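You operate a simulated robot arm through the tools that you are given. There is no shell and no other tool. Be economical: measure what you need, move in short steps, check, and stop when the job is done.

Carry out the task below with a simulated two-armed robot. There is one attempt and no reset: what you move stays moved.

Task
Strip-test the sample, then correct it to 10 % with one pump stroke.
Fine: cup under the pump hoses; pink strip, then USED well; brine if weak, water if strong; mix it clear on the stirrer at slow, then off. Set down upright: cup with the yellow band.

It is judged by the outcome, as a careful person would: the job done as asked, and still so three seconds after it is handed in. It fails if anything else is knocked over, pushed out of place, dropped, spilled or broken.

Robot
Two 7-joint arms with fingered hands on one trunk, on a base that drives. Base frame: it is fixed to the floor where the robot stands at the start and does not move with it; the origin is under the middle of the robot, x ahead of it, y to its left, z up; the surface under the hand at the start is at about z = 860. Readings come in mm, degrees, newtons and seconds.
The left shoulder is at the start at [21, 91, 1476], the right one opposite. With the tool pointing down near the work surface each hand reaches from about 100 to 320 mm from the robot's upright axis, wherever it stands, measured 20 degrees to its own side. Places, roughly: brine pump [600, -800, 1000]; cup with the yellow band (7x7x8 cm) [500, -700, 900]; plate of the stirrer [400, -200, 900]; speed knob [400, -400, 900]; strip with the pink grip (3x2x10 cm) [500, 0, 900]; strip with the teal grip (3x2x10 cm) [500, 0, 900]; water pump [600, -600, 1000]. Payload 2.1 kg a hand.
Tool frame (each hand has its own): the origin (TCP) lies between the finger pads and is the grasp point; the fingertips stand 20 mm ahead of it; z points along the fingers, y is the line along which they close. The gripper opens to 68 mm. The gripper's body begins 23 mm behind the TCP. The gripper is a hand of 5 fingers: y runs from the thumb to the fingers, the wrist lies at [-10, -79, -131] in the tool frame, and closing takes about 1.5 s.
Orientation is that of the tool frame in the base frame, as a unit quaternion [x, y, z, w]. With the fingers straight down and the wrist toward the robot, the tool's x, y and z point along [0, 1, 0], [1, 0, 0] and [0, 0, -1] of the base frame.

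Tools
- The arms move only by the tool apply_moves. It takes "left_commands", "right_commands" or both (then of equal length, played together; a hand with none holds still); each is text: rows parted by semicolons, each of 6 numbers parted by spaces: the shift along the tool's x, y, z in units of 500 mm (1.0 is 500 mm), then the turn, a rotation vector about the tool's x, y, z in units of 45 degrees (1.0 is 45 degrees). In form: x y z ax ay az; .... A call has 1 to 10 rows; each row is the pose to reach, as a shift and turn from the pose commanded when the call began, along the tool's axes at that moment. "left_gripper" and "right_gripper" are, for a hand that has rows, the gripper command, from -1 (shut) to 1 (fully open), values between in proportion, set as the call begins (left out, the last holds). A call with a number of a shift or a turn outside -1 to 1 is refused whole. Rows are played at 5 a second. More than 50 mm and 8.6 degrees between two rows, or a gripper value outside its range, and nothing of the call is played. A pose out of reach is approached as far as the arm can. The call stops where the force on the tool passes 90 N (or 10 N more than at its start, if that is more) or the arm is blocked; 0.2 s more then pass. Each finger travels about 153 mm/s and halts on what it meets, pressing with about 25 N; the grip force reading is that of the motor and also rises with nothing between the fingers. The clock runs only during rows and for 0.2 s after the last one: add rows that repeat a pose to give the fingers time. The reply holds the time, the measured pose of the TCP, the force on the tool along the base axes, the opening and the grip force, in the units named above and with some noise, with the torque about the TCP (base axes, N m) and any sound that the robot's microphone picked up, and new pictures: "show" is both (left out), scene, wrist or none (wrist: the cameras of the hands that moved).
- Cameras (640 x 400 px; columns grow to the right, rows downward): "scene" is now at [84.7, -34, 1602.7]; the picture's right is [-0.36, -0.93, -0.00], its down [-0.74, 0.28, -0.61] and it looks along [0.57, -0.22, -0.79] (base axes); focal length 270 px, centre (320, 200). "left" rides on the left gripper at [-54, -58, -72] in its tool frame; the picture's right is [-0.57, -0.39, 0.73], its down [0.73, -0.64, 0.23] and it looks along [0.38, 0.66, 0.65] (tool axes); focal length 226 px, centre (320, 200). "right" rides on the right gripper at [54, -58, -72] in its tool frame; the picture's right is [-0.57, 0.39, -0.73], its down [-0.73, -0.64, 0.23] and it looks along [-0.38, 0.66, 0.65] (tool axes); focal length 226 px, centre (320, 200). There is no depth. A picture from a camera that has moved, and an enlarged one, comes with that camera's place and axes in the base frame and with its lens. The place of the scene camera against the robot may be out by one fixed shift of up to 12 mm in any direction.
- move_column(by): slides the trunk up (or, below 0, down) by that many mm; the arms and the scene camera ride with it, the base frame stays. It gives what a move gives, with no picture.
- roll_base(legs): drives the robot by 1 to 6 legs, each [ahead, left, turn to the left] in mm, mm and degrees, along the robot's own axes; the way and the turn of a leg run together, so that a leg with both is an arc; at most 1500 mm and 180 degrees a leg. The arms and the cameras ride along, it lands a little off, and it stops where it bumps. It gives what a move gives, and a new picture of the scene camera.
- curl_fingers(index, middle, ring, little, thumb_bend, thumb_turn, hand): sets how far each is bent, from 0 (flat) to 100 (curled in); at 30 the hand is open as for a grip, at 70 the pads meet at the TCP. One left out holds its place. A second passes; each finger stops where it meets its share of the squeeze, and holds until it gets a number again. A gripper value or a shape takes the hand back. It gives what a move gives, with no picture; readings hold the bend of each and the force on index, middle, ring, little, thumb and palm. thumb_turn goes from beside the hand (0) to across from the fingers (100), as for a grip.
- grasp_type(shape, hand): the hand has 5 fingers and takes this shape, open, in about a second: jaw (thumb against the fingers, like two jaws); tri (thumb and two fingers); tip (a fingertip pinch); poke (one finger out to press); point (the index stretched); flat (the hand flat); cup (the hand cupped); fist (a fist). The gripper value then closes the fingers along that shape, each until it touches; the sizes above hold for jaw. It gives what a move gives, with no picture.
- head_to(pan, tilt): turns the head with the scene camera to pan (to the left, within 86 degrees either way) and tilt (down, from -29 to 69), counted from straight ahead of the robot. It gives what a move gives, and a new picture of the scene camera.
- zoom(camera, box): a new picture of the part [left, top, right, bottom] of that camera's present view, enlarged. It takes no simulated time.
- hand_in(): hands the job in; it is judged then, once.

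Go step by step. Nothing tells you exact positions but the pictures and the camera data: compare them with the known pose of the tool, close in by small moves and look again before you grip or let go. The budget is 120 turns and 260 pictures, counting those below and the enlarged ones. Unless the task says otherwise, let go and move clear before handing in, and close with one line.

The tools are called after "Request:" as a command line: name --argument value ..., lists and objects as JSON in quotes. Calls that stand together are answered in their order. apply_moves: Moves the arms, as the interface text tells. Its arguments: {"type":"object","properties":{"left_commands":{"type":"string"},"left_gripper":{"type":"number"},"right_commands":{"type":"string"},"right_gripper":{"type":"number"},"show":{"type":"string","enum":["both","scene","wrist","none"]}},"required":[]} The other tools are called the same way: move_column (by) slides the trunk up or down; grasp_type (shape, hand) gives the hand a shape; curl_fingers (index, middle, ring, little, thumb_bend, thumb_turn, hand) moves the fingers one by one; roll_base (legs) drives the base; head_to (pan, tilt) turns the head that bears the scene camera; zoom (camera, box) takes an enlarged picture of a part of a camera's view; hand_in () hands the job in.

At the start:

```text
clock: 0.0
left_eef_pos: [298.9, -5.9, 1295.8]
left_tcp_rot: [0.707, 0.707, 0.0, 0.001]
left_wrist_force: [-0.6, 0.0, 0.3]
left_torque: [-0.01, -0.01, 0.01]
left_opening: 68.0
left_grip_force: 0.1
left_shape: jaw
left_bend: [30.0, 30.0, 30.0, 30.0, 30.0, 98.0]
left_finger forces: [0.1, 0.0, 0.0, 0.0, 0.0, 0.0]
right_eef_pos: [262.9, -320.3, 1304.8]
right_tcp_rot: [0.707, 0.707, 0.001, 0.0]
right_wrist_force: [-0.3, -0.1, -1.2]
right_torque: [0.03, -0.01, -0.02]
right_opening: 67.5
right_grip_force: 0.1
right_shape: jaw
right_bend: [30.0, 30.0, 30.0, 30.0, 30.0, 98.0]
right_finger forces: [0.1, 0.0, 0.1, 0.1, 0.1, 0.0]
trunk travel left (down, up): [-715.0, 189.0]
robot x, y, heading: [0.7, -0.0, 0.0]
head pan, tilt: [-21.0, 52.5]
```

scene: 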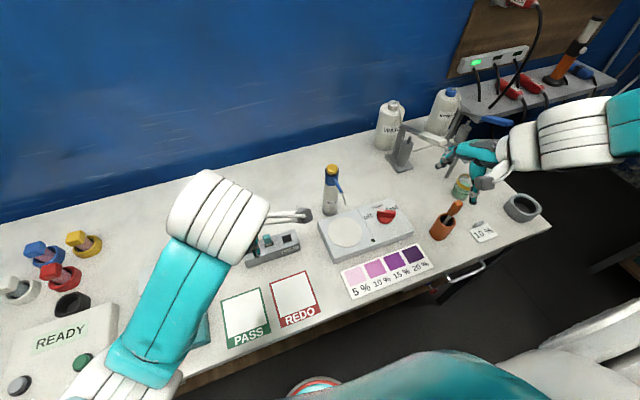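
right: 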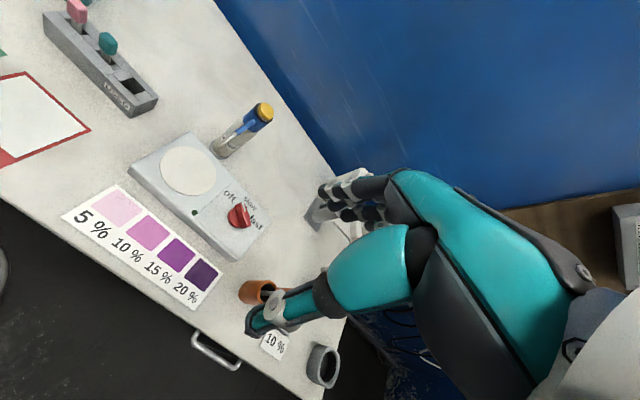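
left: 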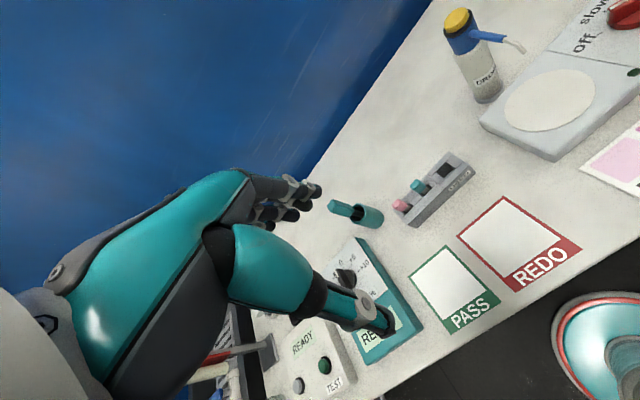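

I see a bench with the pumps and the cup to the right, the stirrer in the middle and the strip rack left of it. First I'll look closer at each of them.

Request:
zoom --camera "scene" --box '[360, 80, 560, 260]'

Request:
zoom --camera "scene" --box '[220, 150, 440, 310]'

Request:
zoom --camera "left" --box '[320, 100, 640, 300]'

Request:
head_to --pan -50 --tilt 40

```text
2.22 times, centred on (460, 170) of scene
camera zoom: at [84.7, -34.0, 1602.7], right [-0.36, -0.93, 0.0], down [-0.74, 0.28, -0.61], along [0.57, -0.22, -0.79], focal length 600 px, centre (9, 267)
```

zoom: 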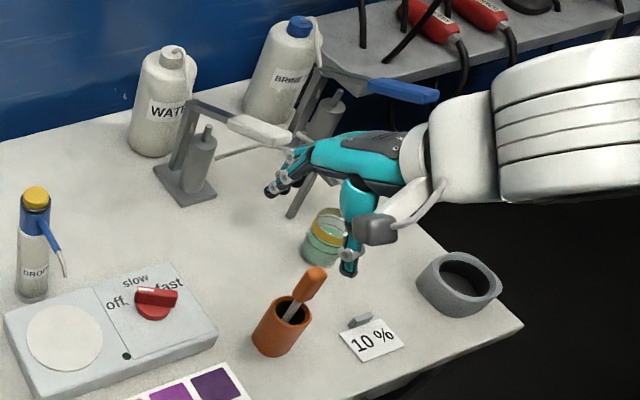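

```text
2.50 times, centred on (330, 230) of scene
camera zoom: at [84.7, -34.0, 1602.7], right [-0.36, -0.93, 0.0], down [-0.74, 0.28, -0.61], along [0.57, -0.22, -0.79], focal length 675 px, centre (295, 125)
```

zoom: 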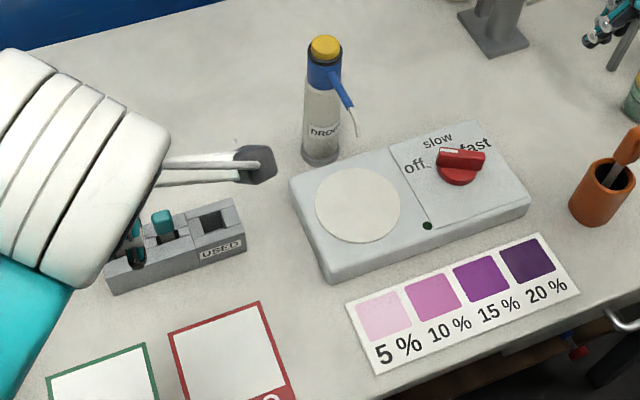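

```text
2.00 times, centred on (480, 200) of left
camera zoom: at [240.5, -62.5, 1367.1], right [-0.39, -0.57, -0.73], down [-0.64, 0.73, -0.23], along [0.66, 0.38, -0.65], focal length 452 px, centre (0, 200)
```

zoom: 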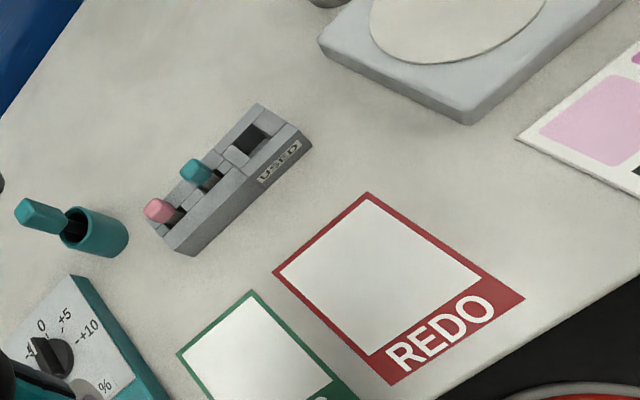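

```text
clock: 0.9
left_eef_pos: [299.4, -7.9, 1295.3]
left_tcp_rot: [0.707, 0.707, 0.0, 0.0]
left_wrist_force: [-1.0, -0.1, 0.6]
left_torque: [-0.01, 0.0, 0.02]
left_opening: 67.4
left_grip_force: 0.0
left_shape: jaw
left_bend: [30.0, 30.0, 30.0, 30.0, 30.0, 98.0]
left_finger forces: [0.0, 0.0, 0.0, 0.0, 0.0, 0.0]
right_eef_pos: [261.7, -319.6, 1304.9]
right_tcp_rot: [0.707, 0.707, 0.0, -0.001]
right_wrist_force: [0.6, -0.3, -1.2]
right_torque: [0.0, -0.01, -0.03]
right_opening: 67.9
right_grip_force: 0.1
right_shape: jaw
right_bend: [30.0, 30.0, 30.0, 30.0, 30.0, 98.0]
right_finger forces: [0.0, 0.0, 0.1, 0.0, 0.0, 0.0]
trunk travel left (down, up): [-715.0, 189.0]
robot x, y, heading: [-0.5, 1.0, -0.3]
head pan, tilt: [-50.0, 40.0]
camera scene: at [69.8, -72.4, 1620.1], right [-0.77, -0.64, 0.0], down [-0.41, 0.49, -0.77], along [0.49, -0.59, -0.64], focal length 270 px, centre (320, 200)
```

scene: 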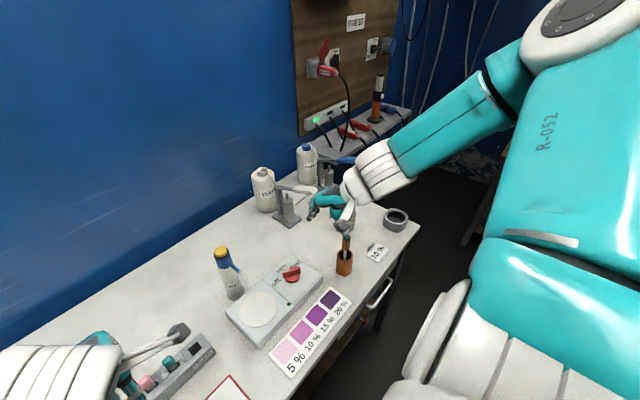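

The cup seems to be at about (466,-698) between the pumps, the rack at about (500,-30), and the table's front edge at about x=250. I'll look down to see how much room there is in front of the base.

Request:
head_to --pan 0 --tilt 69

```text
clock: 2.1
left_eef_pos: [299.1, -6.8, 1295.6]
left_tcp_rot: [0.707, 0.707, 0.0, 0.001]
left_wrist_force: [-0.6, 0.2, 0.0]
left_torque: [-0.01, -0.01, -0.01]
left_opening: 67.4
left_grip_force: 0.1
left_shape: jaw
left_bend: [30.0, 30.0, 30.0, 30.0, 30.0, 98.0]
left_finger forces: [0.0, 0.0, 0.0, 0.0, 0.0, 0.0]
right_eef_pos: [262.4, -320.5, 1304.3]
right_tcp_rot: [0.707, 0.707, -0.001, 0.001]
right_wrist_force: [1.1, 0.9, -0.4]
right_torque: [0.02, 0.0, 0.02]
right_opening: 67.8
right_grip_force: 0.1
right_shape: jaw
right_bend: [30.0, 30.0, 30.0, 30.0, 30.0, 98.0]
right_finger forces: [0.0, 0.1, 0.0, 0.1, 0.0, 0.0]
trunk travel left (down, up): [-715.0, 189.0]
robot x, y, heading: [0.0, 5.7, 0.0]
head pan, tilt: [0.0, 68.8]
camera scene: at [71.0, -7.3, 1584.1], right [0.0, -1.0, 0.0], down [-0.93, 0.0, -0.36], along [0.36, 0.0, -0.93], focal length 270 px, centre (320, 200)
```

scene: 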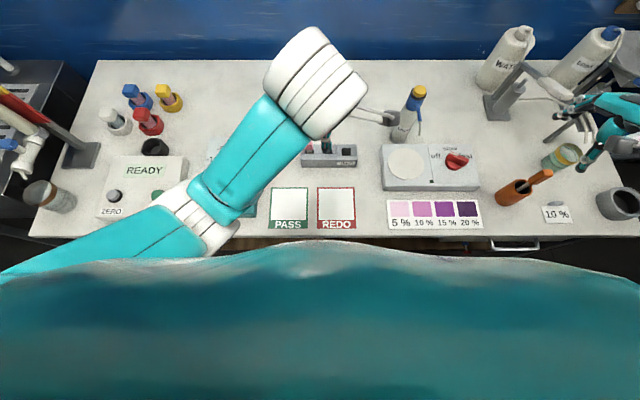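

The top view gives: rack about (495,-37), plate about (458,-259), knob about (450,-391), cup about (469,-706), table edge x≈241. I'll tuck the left arm up and back before I lower the trunk.

Request:
apply_moves --left_commands "0.02 -0.04 -0.06 0 0 0;0.05 -0.08 -0.12 0 0 0;0.08 -0.12 -0.18 0 0 0;0.11 -0.16 -0.24 0 0 0;0.14 -0.2 -0.3 0 0 0;0.17 -0.22 -0.36 0 0 0;0.2 -0.24 -0.42 0 0 0;0.22 -0.24 -0.48 0 0 0" --show "none"

```text
clock: 2.7
left_eef_pos: [293.8, 49.6, 1346.7]
left_tcp_rot: [0.686, 0.719, 0.111, 0.0]
left_wrist_force: [1.4, -0.3, -0.3]
left_torque: [0.0, 0.03, 0.0]
left_opening: 67.8
left_grip_force: 0.2
left_shape: jaw
left_bend: [30.0, 30.0, 30.0, 30.0, 30.0, 98.0]
left_finger forces: [0.1, 0.0, 0.0, 0.0, 0.1, 0.0]
left hand out of reach, approached as far as the arm can: row 2, 3
right_eef_pos: [263.1, -319.3, 1305.2]
right_tcp_rot: [0.707, 0.707, 0.0, 0.001]
right_wrist_force: [-0.7, 0.2, -0.3]
right_torque: [0.03, 0.02, 0.03]
right_opening: 68.0
right_grip_force: 0.0
right_shape: jaw
right_bend: [30.0, 30.0, 30.0, 30.0, 30.0, 98.0]
right_finger forces: [0.1, 0.1, 0.0, 0.0, 0.1, 0.1]
trunk travel left (down, up): [-715.0, 189.0]
robot x, y, heading: [-1.7, 2.9, 0.3]
head pan, tilt: [0.0, 68.8]
stopped in row 3 (left hand): the arm was blocked; the commanded pose is now the measured one
```

The left hand can't fold back any further with its fingers down. I'll pitch it forward and up so it stays high.

Request:
apply_moves --left_commands "0 0 0 -0.17 0 0;0 0 -0.03 -0.34 0 0;0 0 -0.06 -0.51 0 0;0 0 -0.1 -0.68 0 0;0 0 -0.14 -0.85 0 0;0 0 -0.18 -1 0 0;0 0 -0.22 -1 0 0;0 0 -0.26 -1 0 0" --show "none"

Request:
move_column --by -200

```text
clock: 4.5
left_eef_pos: [286.8, 12.6, 1473.9]
left_tcp_rot: [0.634, 0.621, 0.382, 0.258]
left_wrist_force: [0.1, 0.6, 0.2]
left_torque: [-0.02, 0.0, -0.03]
left_opening: 68.0
left_grip_force: 0.1
left_shape: jaw
left_bend: [30.0, 30.0, 30.0, 30.0, 30.0, 98.0]
left_finger forces: [0.0, 0.0, 0.0, 0.0, 0.1, 0.0]
left hand out of reach, approached as far as the arm can: row 4, 5, 6, 7, 8
right_eef_pos: [262.8, -319.8, 1304.8]
right_tcp_rot: [0.708, 0.707, -0.001, 0.0]
right_wrist_force: [-0.1, 0.3, -0.4]
right_torque: [-0.01, -0.01, 0.01]
right_opening: 67.9
right_grip_force: 0.1
right_shape: jaw
right_bend: [30.0, 30.0, 30.0, 30.0, 30.0, 98.0]
right_finger forces: [0.0, 0.0, 0.1, 0.1, 0.0, 0.0]
trunk travel left (down, up): [-715.0, 189.0]
robot x, y, heading: [-3.2, -0.2, -0.0]
head pan, tilt: [0.0, 68.8]
```

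```text
clock: 5.8
left_eef_pos: [292.9, 24.6, 1366.5]
left_tcp_rot: [0.61, 0.595, 0.461, 0.246]
left_wrist_force: [-1.2, 0.1, 0.0]
left_torque: [0.01, 0.03, 0.01]
left_opening: 67.9
left_grip_force: 0.0
left_shape: jaw
left_bend: [30.0, 30.0, 30.0, 30.0, 30.0, 98.0]
left_finger forces: [0.1, 0.0, 0.0, 0.1, 0.0, 0.0]
right_eef_pos: [263.1, -320.5, 1183.6]
right_tcp_rot: [0.707, 0.707, -0.001, 0.0]
right_wrist_force: [1.1, 0.3, -0.5]
right_torque: [-0.06, 0.01, -0.01]
right_opening: 67.8
right_grip_force: 0.1
right_shape: jaw
right_bend: [30.0, 30.0, 30.0, 30.0, 30.0, 98.0]
right_finger forces: [0.1, 0.1, 0.0, 0.0, 0.0, 0.1]
trunk travel left (down, up): [-595.0, 308.0]
robot x, y, heading: [-2.0, 2.1, -0.1]
head pan, tilt: [0.0, 68.8]
stopped: the arm was blocked; the commanded pose is now the measured one
```

The trunk stopped after 120 mm because an arm was blocked. I'll look to see what it met.

Request:
head_to --pan 25 --tilt 55

Request:
zoom --camera "left" --box '[0, 0, 640, 400]'

```text
clock: 6.7
left_eef_pos: [292.8, 22.8, 1367.6]
left_tcp_rot: [0.612, 0.594, 0.461, 0.246]
left_wrist_force: [0.3, 0.1, 0.3]
left_torque: [-0.01, -0.03, -0.05]
left_opening: 67.7
left_grip_force: 0.0
left_shape: jaw
left_bend: [30.0, 30.0, 30.0, 30.0, 30.0, 98.0]
left_finger forces: [0.0, 0.0, 0.0, 0.0, 0.1, 0.0]
right_eef_pos: [262.8, -321.2, 1183.8]
right_tcp_rot: [0.707, 0.707, -0.001, 0.0]
right_wrist_force: [0.8, -0.2, 0.6]
right_torque: [0.01, 0.03, 0.02]
right_opening: 67.7
right_grip_force: 0.1
right_shape: jaw
right_bend: [30.0, 30.0, 30.0, 30.0, 30.0, 98.0]
right_finger forces: [0.1, 0.0, 0.1, 0.0, 0.1, 0.0]
trunk travel left (down, up): [-595.0, 308.0]
robot x, y, heading: [-2.5, -2.1, 0.2]
head pan, tilt: [25.0, 55.0]
camera scene: at [83.7, 23.1, 1479.5], right [0.42, -0.91, 0.0], down [-0.74, -0.35, -0.57], along [0.52, 0.24, -0.82], focal length 270 px, centre (320, 200)
```

scene: 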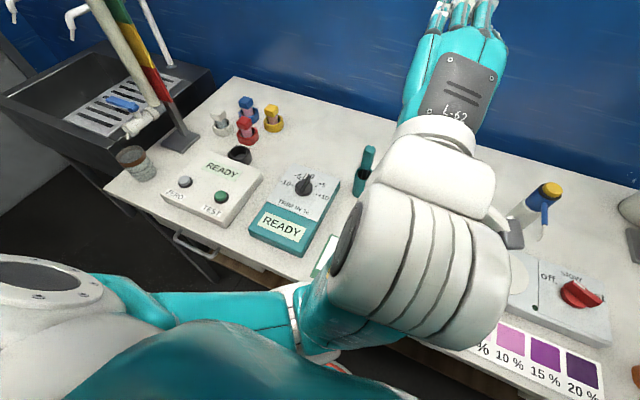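

```text
1.00 times, centred on (320, 200) of left (not enlarged: the box is as wide or as high as the picture)
camera zoom: at [209.2, -37.1, 1336.9], right [0.5, -0.29, -0.81], down [-0.22, 0.87, -0.45], along [0.84, 0.41, 0.37], focal length 226 px, centre (320, 200)
```

zoom: 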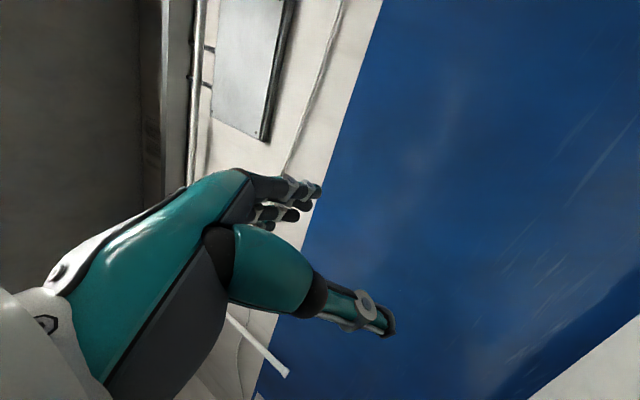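

Nothing visible is touching the left arm, so it is probably at its own limit. I'll move that hand out to the left, where it has more room, and try the trunk again.

Request:
apply_moves --left_commands "0.07 -0.013 0.018 0 0 0;0.14 -0.026 0.036 0 0 0;0.21 -0.039 0.054 0 0 0;0.28 -0.052 0.072 0 0 0;0.343 -0.063 0.089 0 0 0;0.343 -0.063 0.089 0 0 0" --show "none"

Request:
move_column --by -150

```text
clock: 8.1
left_eef_pos: [345.4, 223.8, 1367.3]
left_tcp_rot: [0.613, 0.596, 0.455, 0.249]
left_wrist_force: [-0.2, 0.3, -0.6]
left_torque: [-0.01, 0.02, 0.03]
left_opening: 67.6
left_grip_force: 0.0
left_shape: jaw
left_bend: [30.0, 30.0, 30.0, 30.0, 30.0, 98.0]
left_finger forces: [0.1, 0.0, 0.0, 0.0, 0.0, 0.0]
left hand out of reach, approached as far as the arm can: row 1, 2, 3, 4, 5, 6
right_eef_pos: [264.2, -319.2, 1184.4]
right_tcp_rot: [0.707, 0.707, -0.001, 0.0]
right_wrist_force: [0.5, -0.4, 0.0]
right_torque: [-0.01, -0.01, -0.03]
right_opening: 67.7
right_grip_force: 0.0
right_shape: jaw
right_bend: [30.0, 30.0, 30.0, 30.0, 30.0, 98.0]
right_finger forces: [0.0, 0.0, 0.0, 0.0, 0.0, 0.0]
trunk travel left (down, up): [-595.0, 308.0]
robot x, y, heading: [2.9, -0.8, 0.1]
head pan, tilt: [25.0, 55.0]
```

```text
clock: 9.9
left_eef_pos: [350.4, 225.5, 1211.6]
left_tcp_rot: [0.618, 0.599, 0.449, 0.242]
left_wrist_force: [0.6, 1.0, 0.1]
left_torque: [0.0, -0.02, -0.01]
left_opening: 67.7
left_grip_force: 0.0
left_shape: jaw
left_bend: [30.0, 30.0, 30.0, 30.0, 30.0, 98.0]
left_finger forces: [0.0, 0.0, 0.0, 0.0, 0.1, 0.0]
right_eef_pos: [262.9, -319.6, 1035.3]
right_tcp_rot: [0.707, 0.707, 0.0, 0.0]
right_wrist_force: [0.2, 0.1, -0.2]
right_torque: [0.01, -0.05, -0.02]
right_opening: 67.6
right_grip_force: 0.0
right_shape: jaw
right_bend: [30.0, 30.0, 30.0, 30.0, 30.0, 98.0]
right_finger forces: [0.0, 0.0, 0.0, 0.0, 0.0, 0.0]
trunk travel left (down, up): [-445.0, 458.0]
robot x, y, heading: [0.9, 3.9, -0.2]
head pan, tilt: [25.0, 55.0]
```

The trunk went down 150 mm. Now I'll see how far forward the right hand reaches at this height.

Request:
apply_moves --right_commands "0 0.08 0 0 0 0;0 0.16 0 0 0 0;0 0.24 0 0 0 0;0 0.32 0 0 0 0;0 0.38 0 0 0 0;0 0.38 0 0 0 0" --show "none"

Request:
head_to --pan -20 --tilt 60

```text
clock: 11.3
left_eef_pos: [351.2, 223.9, 1211.4]
left_tcp_rot: [0.617, 0.599, 0.449, 0.241]
left_wrist_force: [0.9, -0.3, -0.2]
left_torque: [0.02, 0.01, 0.02]
left_opening: 67.8
left_grip_force: 0.0
left_shape: jaw
left_bend: [30.0, 30.0, 30.0, 30.0, 30.0, 98.0]
left_finger forces: [0.0, 0.0, 0.1, 0.1, 0.1, 0.0]
right_eef_pos: [453.9, -319.9, 1036.0]
right_tcp_rot: [0.707, 0.707, 0.0, 0.0]
right_wrist_force: [0.0, 0.1, 0.3]
right_torque: [-0.03, -0.02, 0.01]
right_opening: 67.6
right_grip_force: 0.2
right_shape: jaw
right_bend: [30.0, 30.0, 30.0, 30.0, 30.0, 98.0]
right_finger forces: [0.0, 0.0, 0.0, 0.1, 0.1, 0.0]
trunk travel left (down, up): [-445.0, 458.0]
robot x, y, heading: [-0.3, 3.8, -0.1]
head pan, tilt: [25.0, 55.0]
```

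```text
clock: 12.4
left_eef_pos: [351.2, 225.6, 1211.7]
left_tcp_rot: [0.618, 0.599, 0.449, 0.242]
left_wrist_force: [-0.4, -0.7, 0.6]
left_torque: [0.03, 0.01, 0.0]
left_opening: 68.0
left_grip_force: 0.0
left_shape: jaw
left_bend: [30.0, 30.0, 30.0, 30.0, 30.0, 98.0]
left_finger forces: [0.1, 0.0, 0.0, 0.1, 0.0, 0.1]
right_eef_pos: [453.2, -319.7, 1034.8]
right_tcp_rot: [0.708, 0.706, 0.0, 0.001]
right_wrist_force: [-0.6, -0.9, 0.3]
right_torque: [0.0, -0.04, -0.01]
right_opening: 67.6
right_grip_force: 0.1
right_shape: jaw
right_bend: [30.0, 30.0, 30.0, 30.0, 30.0, 98.0]
right_finger forces: [0.1, 0.0, 0.0, 0.0, 0.0, 0.0]
trunk travel left (down, up): [-445.0, 458.0]
robot x, y, heading: [2.3, 1.3, 0.0]
head pan, tilt: [-20.0, 60.0]
camera scene: at [91.4, -29.9, 1323.1], right [-0.34, -0.94, 0.0], down [-0.81, 0.3, -0.5], along [0.47, -0.17, -0.87], focal length 270 px, centre (320, 200)
```

scene: 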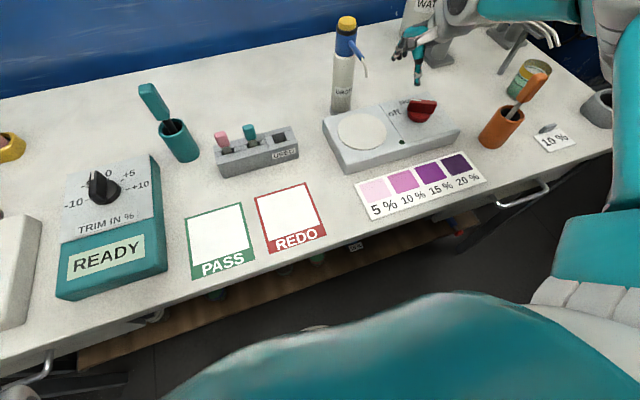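

The reach is good: x=454 with the fingers down from here. I'll zoom on the rack to locate the strips precisely.

Request:
zoom --camera "scene" --box '[200, 110, 310, 190]'

Request:
zoom --camera "scene" --box '[440, 0, 640, 160]'

Request:
zoom --camera "right" --box '[0, 0, 640, 400]'

```text
5.00 times, centred on (255, 150) of scene
camera zoom: at [91.4, -29.9, 1323.1], right [-0.34, -0.94, 0.0], down [-0.81, 0.3, -0.5], along [0.47, -0.17, -0.87], focal length 1349 px, centre (645, 450)
```

zoom: 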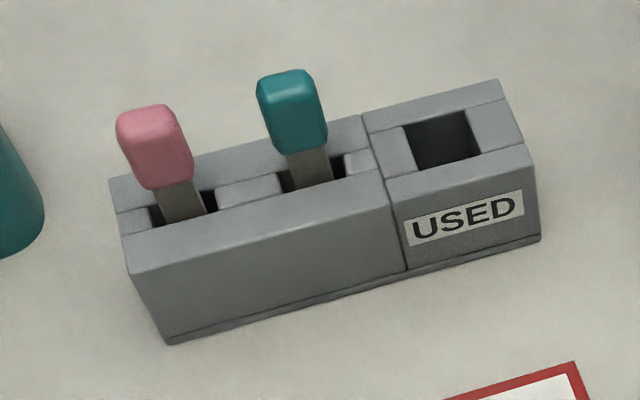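

```text
2.50 times, centred on (540, 80) of scene
camera zoom: at [91.4, -29.9, 1323.1], right [-0.34, -0.94, 0.0], down [-0.81, 0.3, -0.5], along [0.47, -0.17, -0.87], focal length 675 px, centre (-230, 500)
```

zoom: 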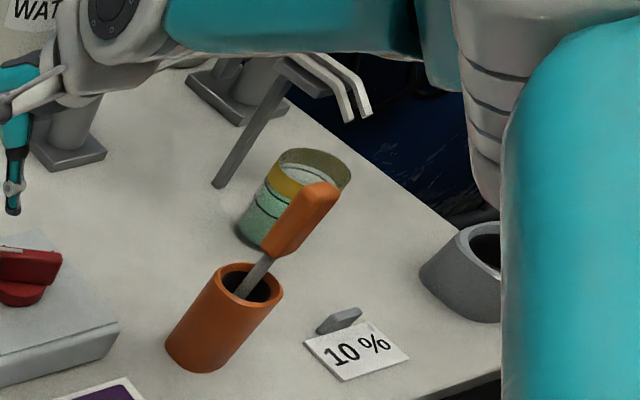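

```text
1.00 times, centred on (320, 200) of right (not enlarged: the box is as wide or as high as the picture)
camera zoom: at [395.3, -265.5, 1108.2], right [0.39, -0.57, 0.73], down [-0.64, -0.73, -0.23], along [0.66, -0.38, -0.65], focal length 226 px, centre (320, 200)
```

zoom: 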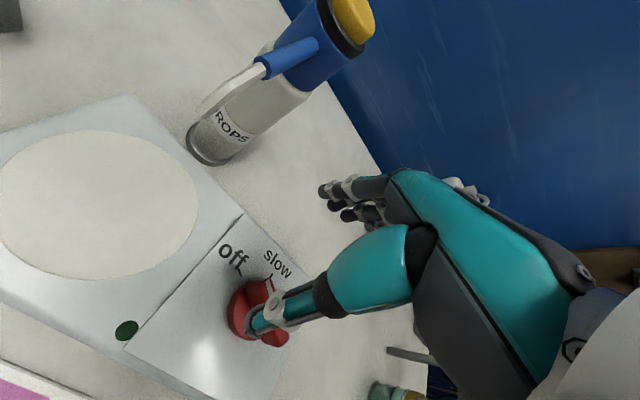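

The rack is square to the base axes: pink about (482,21), teal about (478,-29), USED about (480,-84), rack top about z=908, and the pink grip spans about z=930–964. I'll drive left a bit, set the fingertip pinch and look at it.

Request:
roll_base --legs '[[0, 120, 0]]'

Request:
grasp_type --hand "right" --shape "tip"

Request:
zoom --camera "scene" --box '[240, 0, 560, 200]'

Request:
zoom --camera "right" --box '[0, 0, 640, 400]'

```text
clock: 13.6
left_eef_pos: [377.5, 318.4, 1211.9]
left_tcp_rot: [0.636, 0.58, 0.442, 0.252]
left_wrist_force: [0.1, 0.0, -0.3]
left_torque: [0.02, 0.02, -0.04]
left_opening: 67.9
left_grip_force: 0.1
left_shape: jaw
left_bend: [30.0, 30.0, 30.0, 30.0, 30.0, 98.0]
left_finger forces: [0.0, 0.0, 0.1, 0.1, 0.0, 0.0]
right_eef_pos: [448.7, -232.2, 1033.6]
right_tcp_rot: [0.728, 0.686, 0.001, -0.002]
right_wrist_force: [-11.9, -47.4, 9.7]
right_torque: [0.06, -0.45, -2.42]
right_opening: 67.6
right_grip_force: 0.1
right_shape: jaw
right_bend: [30.0, 27.0, 33.0, 30.0, 30.0, 98.0]
right_finger forces: [0.0, 45.7, 3.9, 0.0, 0.0, 0.0]
trunk travel left (down, up): [-445.0, 458.0]
robot x, y, heading: [13.9, 116.2, -3.3]
head pan, tilt: [-20.0, 60.0]
camera scene: at [104.5, 77.3, 1322.9], right [-0.39, -0.92, 0.0], down [-0.8, 0.34, -0.5], along [0.46, -0.19, -0.87], focal length 270 px, centre (320, 200)
```

scene: 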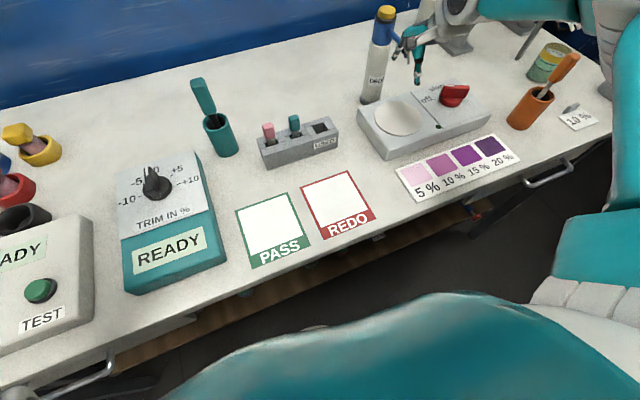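

```text
clock: 14.5
left_eef_pos: [380.7, 316.8, 1211.8]
left_tcp_rot: [0.636, 0.58, 0.443, 0.252]
left_wrist_force: [0.5, 0.1, 0.5]
left_torque: [-0.02, 0.01, 0.01]
left_opening: 67.7
left_grip_force: 0.0
left_shape: jaw
left_bend: [30.0, 30.0, 30.0, 30.0, 30.0, 98.0]
left_finger forces: [0.0, 0.0, 0.0, 0.0, 0.0, 0.0]
right_eef_pos: [449.6, -233.1, 1032.6]
right_tcp_rot: [0.73, 0.684, 0.001, -0.001]
right_wrist_force: [19.3, -44.0, -4.2]
right_torque: [0.27, 0.24, -1.33]
right_opening: 68.0
right_grip_force: 0.2
right_shape: tip
right_bend: [30.0, 90.0, 99.0, 99.0, 30.0, 98.0]
right_finger forces: [0.1, 44.0, 0.0, 0.0, 0.1, 0.0]
trunk travel left (down, up): [-445.0, 458.0]
robot x, y, heading: [11.3, 119.3, -3.3]
head pan, tilt: [-20.0, 60.0]
```

```text
2.00 times, centred on (400, 100) of scene
camera zoom: at [106.9, 76.1, 1322.6], right [-0.4, -0.92, 0.0], down [-0.8, 0.35, -0.5], along [0.46, -0.19, -0.87], focal length 540 px, centre (160, 400)
```

zoom: 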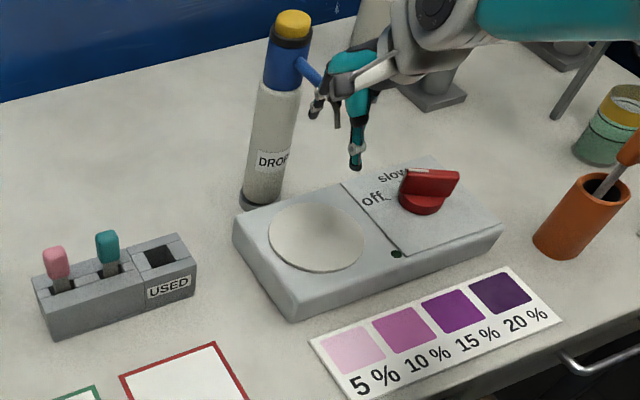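

```text
1.00 times, centred on (320, 200) of right (not enlarged: the box is as wide or as high as the picture)
camera zoom: at [395.7, -176.9, 1105.7], right [0.35, -0.59, 0.73], down [-0.69, -0.69, -0.23], along [0.64, -0.42, -0.65], focal length 226 px, centre (320, 200)
```

zoom: 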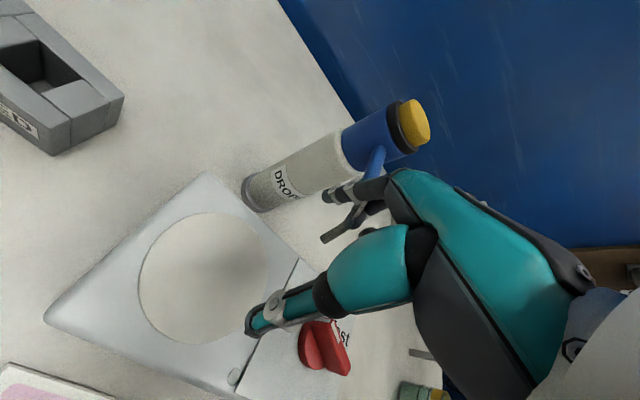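

The right middle finger is caught on the dropper's nozzle; the dropper itself hasn't moved. I'll back the hand off to the right and forward-free, then raise it clear.

Request:
apply_moves --right_commands "-0.04 0 0 0 0 0;-0.08 0 0 0 0 0;-0.12 -0.02 0 0 0 0;-0.12 -0.1 0 0 0 0;-0.12 -0.18 0 0 0 0;-0.12 -0.18 -0.08 0 0 0" --show "scene"

```text
clock: 15.9
left_eef_pos: [375.9, 325.6, 1212.2]
left_tcp_rot: [0.634, 0.582, 0.442, 0.254]
left_wrist_force: [-0.2, 0.9, 0.2]
left_torque: [0.01, -0.03, 0.03]
left_opening: 67.7
left_grip_force: 0.0
left_shape: jaw
left_bend: [30.0, 30.0, 30.0, 30.0, 30.0, 98.0]
left_finger forces: [0.1, 0.0, 0.0, 0.1, 0.0, 0.1]
right_eef_pos: [351.2, -281.1, 1077.5]
right_tcp_rot: [0.728, 0.686, 0.0, -0.001]
right_wrist_force: [-0.1, 0.3, -1.4]
right_torque: [0.01, -0.03, -0.01]
right_opening: 67.8
right_grip_force: 0.0
right_shape: tip
right_bend: [30.0, 98.0, 99.0, 99.0, 30.0, 98.0]
right_finger forces: [0.0, 0.0, 0.1, 0.0, 0.0, 0.0]
right hand out of reach, approached as far as the arm can: row 2, 3
trunk travel left (down, up): [-445.0, 458.0]
robot x, y, heading: [10.3, 117.0, -3.4]
head pan, tilt: [-20.0, 60.0]
camera scene: at [102.4, 83.8, 1323.1], right [-0.39, -0.92, 0.0], down [-0.8, 0.34, -0.5], along [0.46, -0.2, -0.87], focal length 270 px, centre (320, 200)
```

scene: 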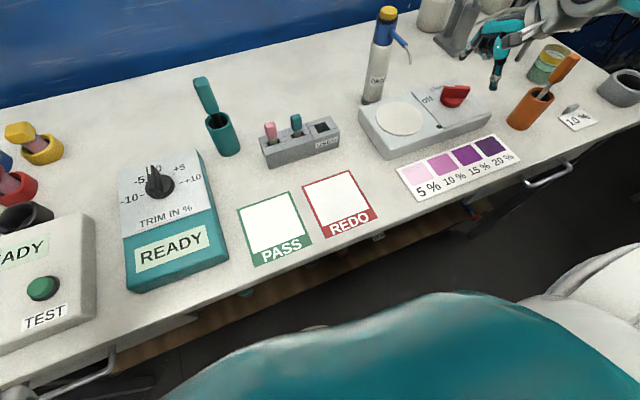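

The hand is free and the dropper is still standing in place. I'll square the base up and move the hand toward the pink strip, keeping it high.

Request:
roll_base --legs '[[-10, 0, 3.4]]'

Request:
apply_moves --right_commands "0.08 0 0 0 0 0;0.16 0 0 0 0 0;0.24 0 0 0 0 0;0.32 0 0 0 0 0;0.4 0 0 0 0 0;0.48 0 0 0 0 0;0.56 0 0 0 0 0;0.56 0.08 0 0 0 0;0.56 0.16 0 0 0 0" --show "both"

```text
clock: 16.8
left_eef_pos: [353.2, 346.4, 1211.8]
left_tcp_rot: [0.616, 0.6, 0.449, 0.24]
left_wrist_force: [-0.3, -0.3, 0.2]
left_torque: [-0.02, 0.01, -0.01]
left_opening: 67.7
left_grip_force: 0.2
left_shape: jaw
left_bend: [30.0, 30.0, 30.0, 30.0, 30.0, 98.0]
left_finger forces: [0.0, 0.0, 0.1, 0.1, 0.1, 0.1]
right_eef_pos: [365.4, -260.6, 1077.4]
right_tcp_rot: [0.707, 0.707, 0.0, 0.002]
right_wrist_force: [0.5, -0.1, 0.0]
right_torque: [-0.03, -0.01, 0.01]
right_opening: 67.8
right_grip_force: 0.1
right_shape: tip
right_bend: [30.0, 98.0, 99.0, 99.0, 30.0, 98.0]
right_finger forces: [0.1, 0.0, 0.0, 0.0, 0.0, 0.1]
trunk travel left (down, up): [-445.0, 458.0]
robot x, y, heading: [0.7, 119.5, -0.1]
head pan, tilt: [-20.0, 60.0]
camera scene: at [93.6, 89.3, 1323.1], right [-0.34, -0.94, 0.0], down [-0.81, 0.29, -0.5], along [0.47, -0.17, -0.87], focal length 270 px, centre (320, 200)
```

scene: 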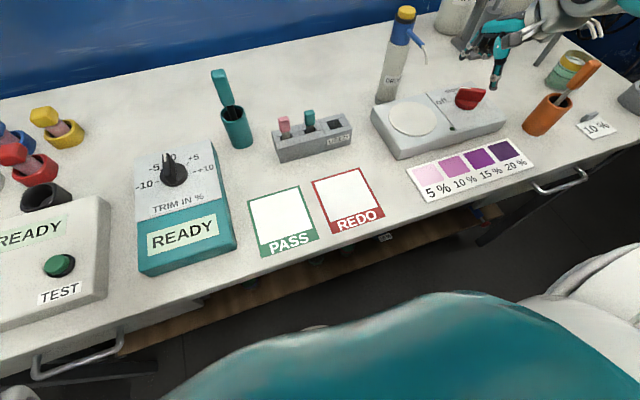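

```text
clock: 18.8
left_eef_pos: [352.7, 344.6, 1211.0]
left_tcp_rot: [0.617, 0.599, 0.449, 0.241]
left_wrist_force: [0.3, 0.1, 0.4]
left_torque: [-0.02, 0.01, -0.03]
left_opening: 68.0
left_grip_force: 0.0
left_shape: jaw
left_bend: [30.0, 30.0, 30.0, 30.0, 30.0, 98.0]
left_finger forces: [0.1, 0.1, 0.0, 0.1, 0.0, 0.0]
right_eef_pos: [441.3, 13.5, 1079.4]
right_tcp_rot: [0.707, 0.707, 0.0, 0.001]
right_wrist_force: [-0.1, -0.3, -1.0]
right_torque: [-0.01, 0.03, 0.03]
right_opening: 67.7
right_grip_force: 0.1
right_shape: tip
right_bend: [30.0, 98.0, 99.0, 99.0, 30.0, 98.0]
right_finger forces: [0.0, 0.1, 0.0, 0.0, 0.0, 0.1]
right hand out of reach, approached as far as the arm can: row 9
trunk travel left (down, up): [-445.0, 458.0]
robot x, y, heading: [3.8, 117.2, 0.2]
head pan, tilt: [-20.0, 60.0]
camera scene: at [93.7, 89.1, 1323.1], right [-0.34, -0.94, 0.0], down [-0.81, 0.29, -0.5], along [0.47, -0.17, -0.87], focal length 270 px, centre (320, 200)
camera right: at [383.1, 68.3, 1152.9], right [0.39, -0.57, 0.73], down [-0.64, -0.73, -0.23], along [0.67, -0.38, -0.64], focal length 226 px, centre (320, 200)
```

scene: 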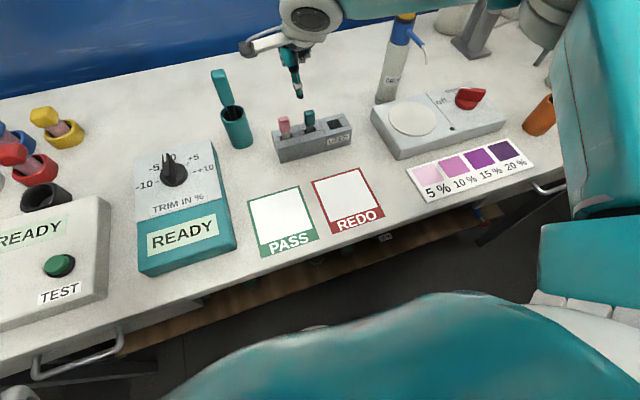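
right: 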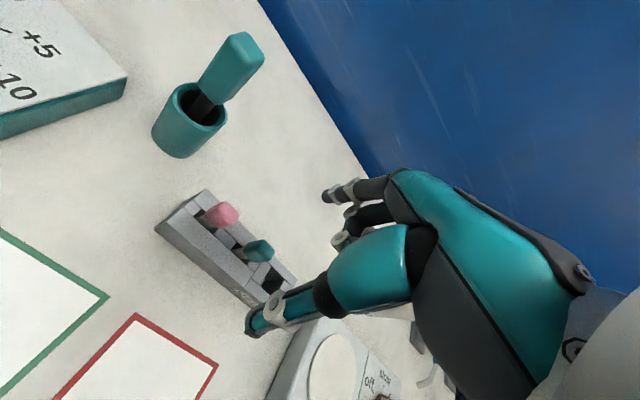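

Reach runs out at x≈441 at this height, so I'll bring the base 50 mm ahead.

Request:
roll_base --legs '[[50, 0, 0]]'

Request:
apply_moves --right_commands "0.015 0 0.06 0 0 0;0.015 0 0.12 0 0 0;0.015 0 0.12 0 0 0" --show "both"

```text
clock: 19.7
left_eef_pos: [402.2, 346.3, 1211.6]
left_tcp_rot: [0.619, 0.599, 0.447, 0.241]
left_wrist_force: [0.2, -0.4, 0.2]
left_torque: [0.02, 0.02, -0.01]
left_opening: 67.6
left_grip_force: 0.0
left_shape: jaw
left_bend: [30.0, 30.0, 30.0, 30.0, 30.0, 98.0]
left_finger forces: [0.0, 0.1, 0.1, 0.0, 0.1, 0.0]
right_eef_pos: [490.9, 14.3, 1081.2]
right_tcp_rot: [0.707, 0.707, 0.001, 0.001]
right_wrist_force: [0.0, 0.0, -0.3]
right_torque: [-0.01, 0.0, 0.0]
right_opening: 67.9
right_grip_force: 0.0
right_shape: tip
right_bend: [30.0, 98.0, 99.0, 99.0, 30.0, 98.0]
right_finger forces: [0.1, 0.0, 0.0, 0.1, 0.0, 0.0]
trunk travel left (down, up): [-445.0, 458.0]
robot x, y, heading: [54.0, 118.3, 0.2]
head pan, tilt: [-20.0, 60.0]
camera scene: at [144.1, 89.5, 1323.0], right [-0.34, -0.94, 0.0], down [-0.81, 0.29, -0.5], along [0.47, -0.17, -0.87], focal length 270 px, centre (320, 200)
```

scene: 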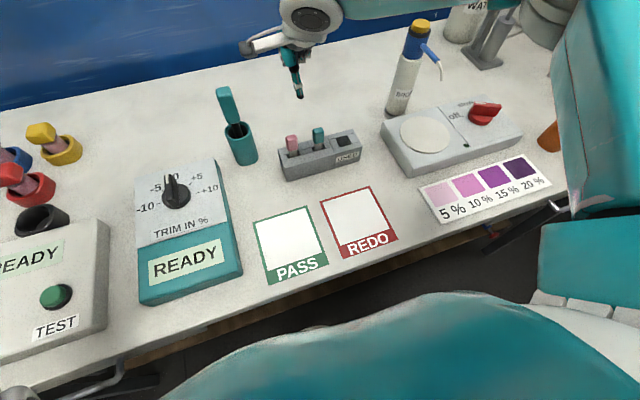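

```text
clock: 20.5
left_eef_pos: [403.1, 344.6, 1211.3]
left_tcp_rot: [0.616, 0.6, 0.449, 0.241]
left_wrist_force: [-0.9, 0.8, 0.4]
left_torque: [0.03, -0.02, -0.01]
left_opening: 67.6
left_grip_force: 0.0
left_shape: jaw
left_bend: [30.0, 30.0, 30.0, 30.0, 30.0, 98.0]
left_finger forces: [0.1, 0.0, 0.0, 0.0, 0.1, 0.0]
right_eef_pos: [473.7, 4.7, 1033.2]
right_tcp_rot: [0.707, 0.707, 0.001, 0.001]
right_wrist_force: [-0.6, -0.1, -0.2]
right_torque: [0.02, 0.07, 0.02]
right_opening: 67.7
right_grip_force: 0.0
right_shape: tip
right_bend: [30.0, 98.0, 99.0, 99.0, 30.0, 98.0]
right_finger forces: [0.0, 0.1, 0.1, 0.0, 0.0, 0.1]
right hand out of reach, approached as far as the arm can: row 1, 2, 3
trunk travel left (down, up): [-445.0, 458.0]
robot x, y, heading: [52.1, 117.6, 0.2]
head pan, tilt: [-20.0, 60.0]
camera scene: at [143.5, 89.5, 1323.1], right [-0.34, -0.94, 0.0], down [-0.81, 0.29, -0.5], along [0.47, -0.17, -0.87], focal length 270 px, centre (320, 200)
camera right: at [415.6, 59.3, 1105.3], right [0.39, -0.57, 0.73], down [-0.64, -0.73, -0.23], along [0.66, -0.38, -0.64], focal length 226 px, centre (320, 200)
```

scene: 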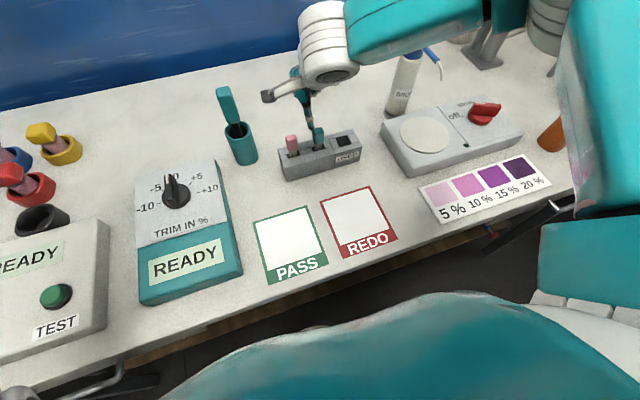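
right: 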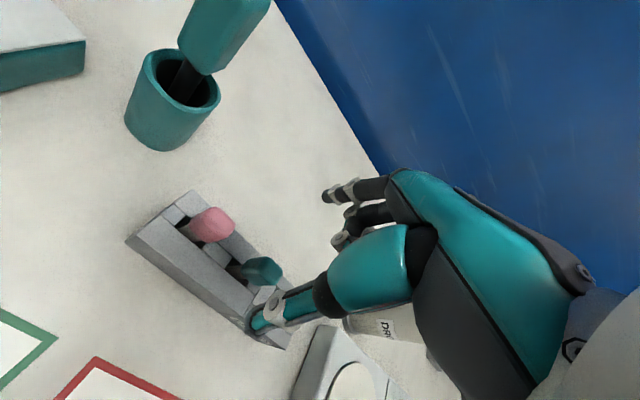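

Driving ahead is fine, but the arm's reach in this direction is limited. I'll raise the hand, shift the base 50 left and 30 ahead, and lower the trunk a little more.

Request:
apply_moves --right_commands "0 -0.04 -0.08 0 0 0;0 -0.08 -0.16 0 0 0;0 -0.08 -0.16 0 0 0" --show "none"

Request:
roll_base --legs '[[30, 50, 0]]'

Request:
move_column --by -80

```text
clock: 21.3
left_eef_pos: [402.3, 345.4, 1211.4]
left_tcp_rot: [0.617, 0.6, 0.449, 0.241]
left_wrist_force: [0.2, 0.3, -0.2]
left_torque: [-0.02, 0.0, -0.04]
left_opening: 67.8
left_grip_force: 0.0
left_shape: jaw
left_bend: [30.0, 30.0, 30.0, 30.0, 30.0, 98.0]
left_finger forces: [0.1, 0.0, 0.0, 0.0, 0.1, 0.0]
right_eef_pos: [434.1, 3.4, 1111.9]
right_tcp_rot: [0.707, 0.707, 0.001, 0.0]
right_wrist_force: [0.4, -0.9, 0.5]
right_torque: [0.0, 0.01, -0.01]
right_opening: 67.8
right_grip_force: 0.1
right_shape: tip
right_bend: [30.0, 98.0, 99.0, 99.0, 30.0, 98.0]
right_finger forces: [0.1, 0.0, 0.0, 0.1, 0.2, 0.0]
trunk travel left (down, up): [-445.0, 458.0]
robot x, y, heading: [49.6, 116.1, 0.2]
head pan, tilt: [-20.0, 60.0]
```

```text
clock: 22.2
left_eef_pos: [432.8, 395.8, 1212.3]
left_tcp_rot: [0.617, 0.6, 0.449, 0.241]
left_wrist_force: [-0.1, 0.1, -0.2]
left_torque: [0.0, 0.01, -0.01]
left_opening: 67.7
left_grip_force: 0.0
left_shape: jaw
left_bend: [30.0, 30.0, 30.0, 30.0, 30.0, 98.0]
left_finger forces: [0.1, 0.0, 0.0, 0.0, 0.1, 0.0]
right_eef_pos: [462.1, 53.8, 1113.3]
right_tcp_rot: [0.707, 0.707, 0.001, 0.0]
right_wrist_force: [-0.5, -0.8, 0.5]
right_torque: [0.0, 0.0, 0.02]
right_opening: 67.8
right_grip_force: 0.0
right_shape: tip
right_bend: [30.0, 98.0, 99.0, 99.0, 30.0, 98.0]
right_finger forces: [0.1, 0.0, 0.1, 0.0, 0.0, 0.0]
trunk travel left (down, up): [-445.0, 458.0]
robot x, y, heading: [79.5, 166.5, -0.2]
head pan, tilt: [-20.0, 60.0]
camera scene: at [173.3, 140.2, 1323.0], right [-0.34, -0.94, 0.0], down [-0.81, 0.29, -0.5], along [0.47, -0.17, -0.87], focal length 270 px, centre (320, 200)
```

scene: 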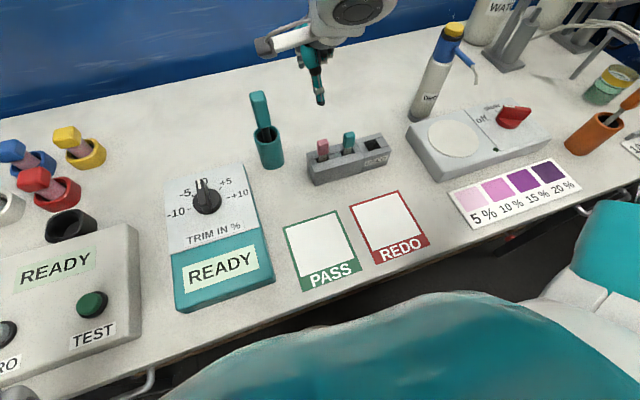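

```text
clock: 23.4
left_eef_pos: [438.4, 395.7, 1123.6]
left_tcp_rot: [0.622, 0.602, 0.442, 0.234]
left_wrist_force: [0.0, -0.1, -0.2]
left_torque: [-0.02, -0.01, 0.01]
left_opening: 67.5
left_grip_force: 0.0
left_shape: jaw
left_bend: [30.0, 30.0, 30.0, 30.0, 30.0, 98.0]
left_finger forces: [0.0, 0.1, 0.0, 0.0, 0.1, 0.1]
right_eef_pos: [462.8, 53.9, 1031.9]
right_tcp_rot: [0.707, 0.707, 0.001, 0.0]
right_wrist_force: [-0.8, 0.5, 0.2]
right_torque: [0.0, 0.02, -0.02]
right_opening: 67.7
right_grip_force: 0.0
right_shape: tip
right_bend: [30.0, 98.0, 99.0, 99.0, 30.0, 98.0]
right_finger forces: [0.0, 0.0, 0.0, 0.0, 0.0, 0.0]
trunk travel left (down, up): [-365.0, 538.0]
robot x, y, heading: [82.1, 171.6, -0.1]
head pan, tilt: [-20.0, 60.0]
```

I'll bring the hand above the pink grip, taken as about (479,30), and check with the wrist camera.

Request:
apply_moves --right_commands "-0.024 0.016 0 0 0 0;-0.048 0.032 0 0 0 0;-0.048 0.032 0.03 0 0 0;-0.048 0.032 0.05 0 0 0;-0.048 0.032 0.05 0 0 0" --show "both"

Request:
zoom --camera "scene" --box '[260, 60, 420, 200]'

```text
clock: 24.6
left_eef_pos: [438.1, 396.1, 1124.1]
left_tcp_rot: [0.622, 0.602, 0.442, 0.235]
left_wrist_force: [0.0, 0.2, 0.1]
left_torque: [-0.01, 0.01, -0.04]
left_opening: 67.7
left_grip_force: 0.0
left_shape: jaw
left_bend: [30.0, 30.0, 30.0, 30.0, 30.0, 98.0]
left_finger forces: [0.1, 0.0, 0.0, 0.0, 0.1, 0.1]
right_eef_pos: [478.3, 27.8, 1007.7]
right_tcp_rot: [0.707, 0.707, 0.001, 0.0]
right_wrist_force: [-0.5, -0.3, 0.5]
right_torque: [0.01, -0.02, -0.01]
right_opening: 67.7
right_grip_force: 0.1
right_shape: tip
right_bend: [30.0, 98.0, 99.0, 99.0, 30.0, 98.0]
right_finger forces: [0.1, 0.1, 0.0, 0.0, 0.1, 0.0]
trunk travel left (down, up): [-365.0, 538.0]
robot x, y, heading: [83.9, 168.1, 0.1]
head pan, tilt: [-20.0, 60.0]
camera scene: at [182.0, 139.6, 1242.6], right [-0.34, -0.94, 0.0], down [-0.81, 0.29, -0.5], along [0.47, -0.17, -0.87], focal length 270 px, centre (320, 200)
camera right: at [420.8, 84.6, 1079.8], right [0.39, -0.57, 0.73], down [-0.64, -0.73, -0.23], along [0.66, -0.38, -0.65], focal length 226 px, centre (320, 200)
```

scene: 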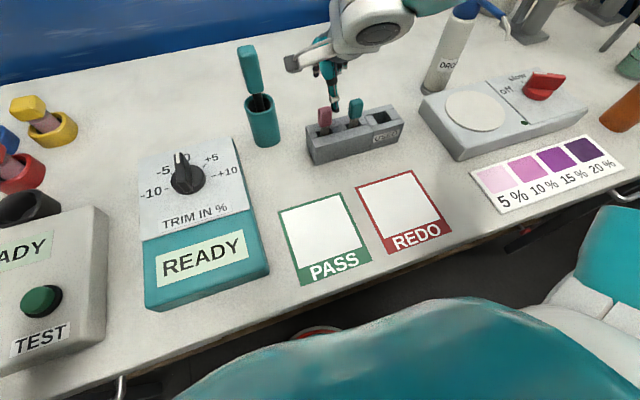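
right: 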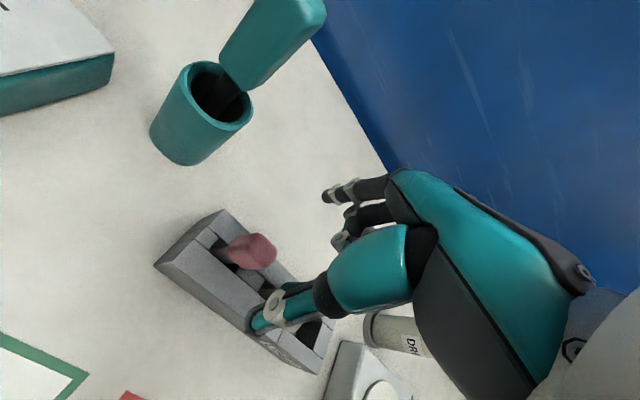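

```text
2.86 times, centred on (340, 130) of scene
camera zoom: at [182.0, 139.6, 1242.6], right [-0.34, -0.94, 0.0], down [-0.81, 0.29, -0.5], along [0.47, -0.17, -0.87], focal length 771 px, centre (263, 400)
```

zoom: 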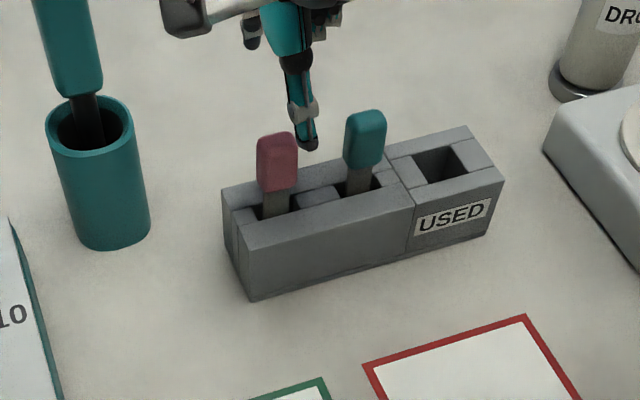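

The pink grip is at about (479,29.5), spanning z 924–962, and the pinch is aligned with it. I'll descend to TCP z≈952 and close.

Request:
apply_moves --right_commands "0.003 0.002 0.05 0 0 0;0.003 0.002 0.09 0 0 0;0.003 0.002 0.112 0 0 0;0.003 0.002 0.112 0 0 0" --show "both"

Request:
zoom --camera "scene" --box '[260, 60, 420, 200]'

```text
clock: 25.6
left_eef_pos: [437.1, 396.7, 1124.7]
left_tcp_rot: [0.622, 0.602, 0.442, 0.234]
left_wrist_force: [0.3, -0.6, 0.0]
left_torque: [0.0, -0.02, -0.02]
left_opening: 67.7
left_grip_force: 0.0
left_shape: jaw
left_bend: [30.0, 30.0, 30.0, 30.0, 30.0, 98.0]
left_finger forces: [0.0, 0.0, 0.0, 0.0, 0.0, 0.1]
right_eef_pos: [479.1, 32.4, 952.6]
right_tcp_rot: [0.708, 0.707, 0.002, 0.002]
right_wrist_force: [1.0, -0.4, 13.5]
right_torque: [-0.07, -0.04, 0.01]
right_opening: 67.5
right_grip_force: 0.1
right_shape: tip
right_bend: [30.0, 100.0, 99.0, 99.0, 30.0, 98.0]
right_finger forces: [0.0, 12.6, 0.1, 0.1, 0.1, 0.0]
trunk travel left (down, up): [-365.0, 538.0]
robot x, y, heading: [80.0, 169.0, 0.3]
head pan, tilt: [-20.0, 60.0]
camera scene: at [181.1, 139.8, 1242.8], right [-0.34, -0.94, 0.0], down [-0.81, 0.29, -0.5], along [0.47, -0.17, -0.87], focal length 270 px, centre (320, 200)
camera right: at [421.1, 86.7, 1025.0], right [0.38, -0.57, 0.73], down [-0.64, -0.73, -0.23], along [0.67, -0.38, -0.64], focal length 226 px, centre (320, 200)
```

scene: 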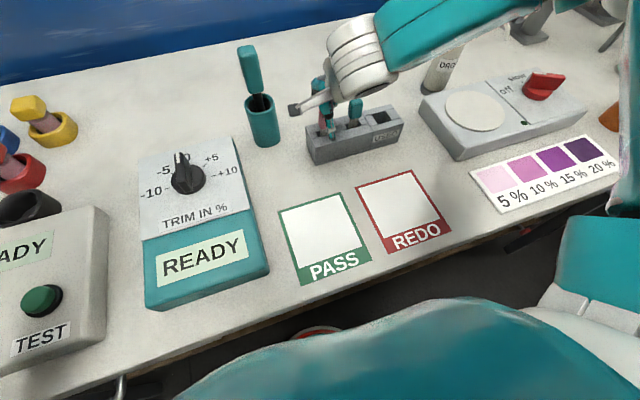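
right: 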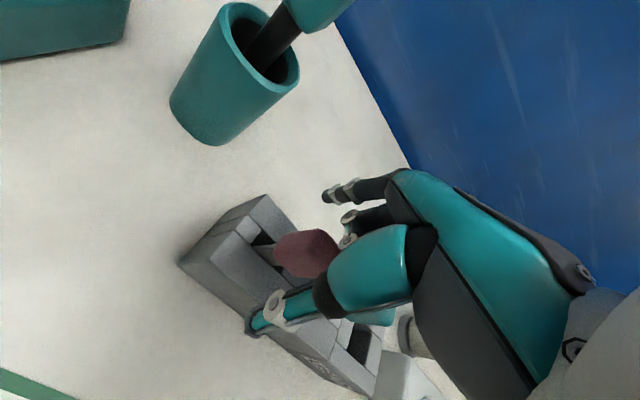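

```text
2.86 times, centred on (340, 130) of scene
camera zoom: at [181.1, 139.8, 1242.8], right [-0.34, -0.94, 0.0], down [-0.81, 0.29, -0.5], along [0.47, -0.17, -0.87], focal length 771 px, centre (263, 400)
```

zoom: 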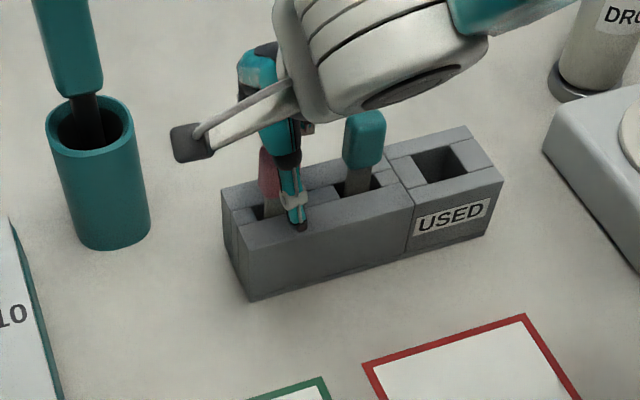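

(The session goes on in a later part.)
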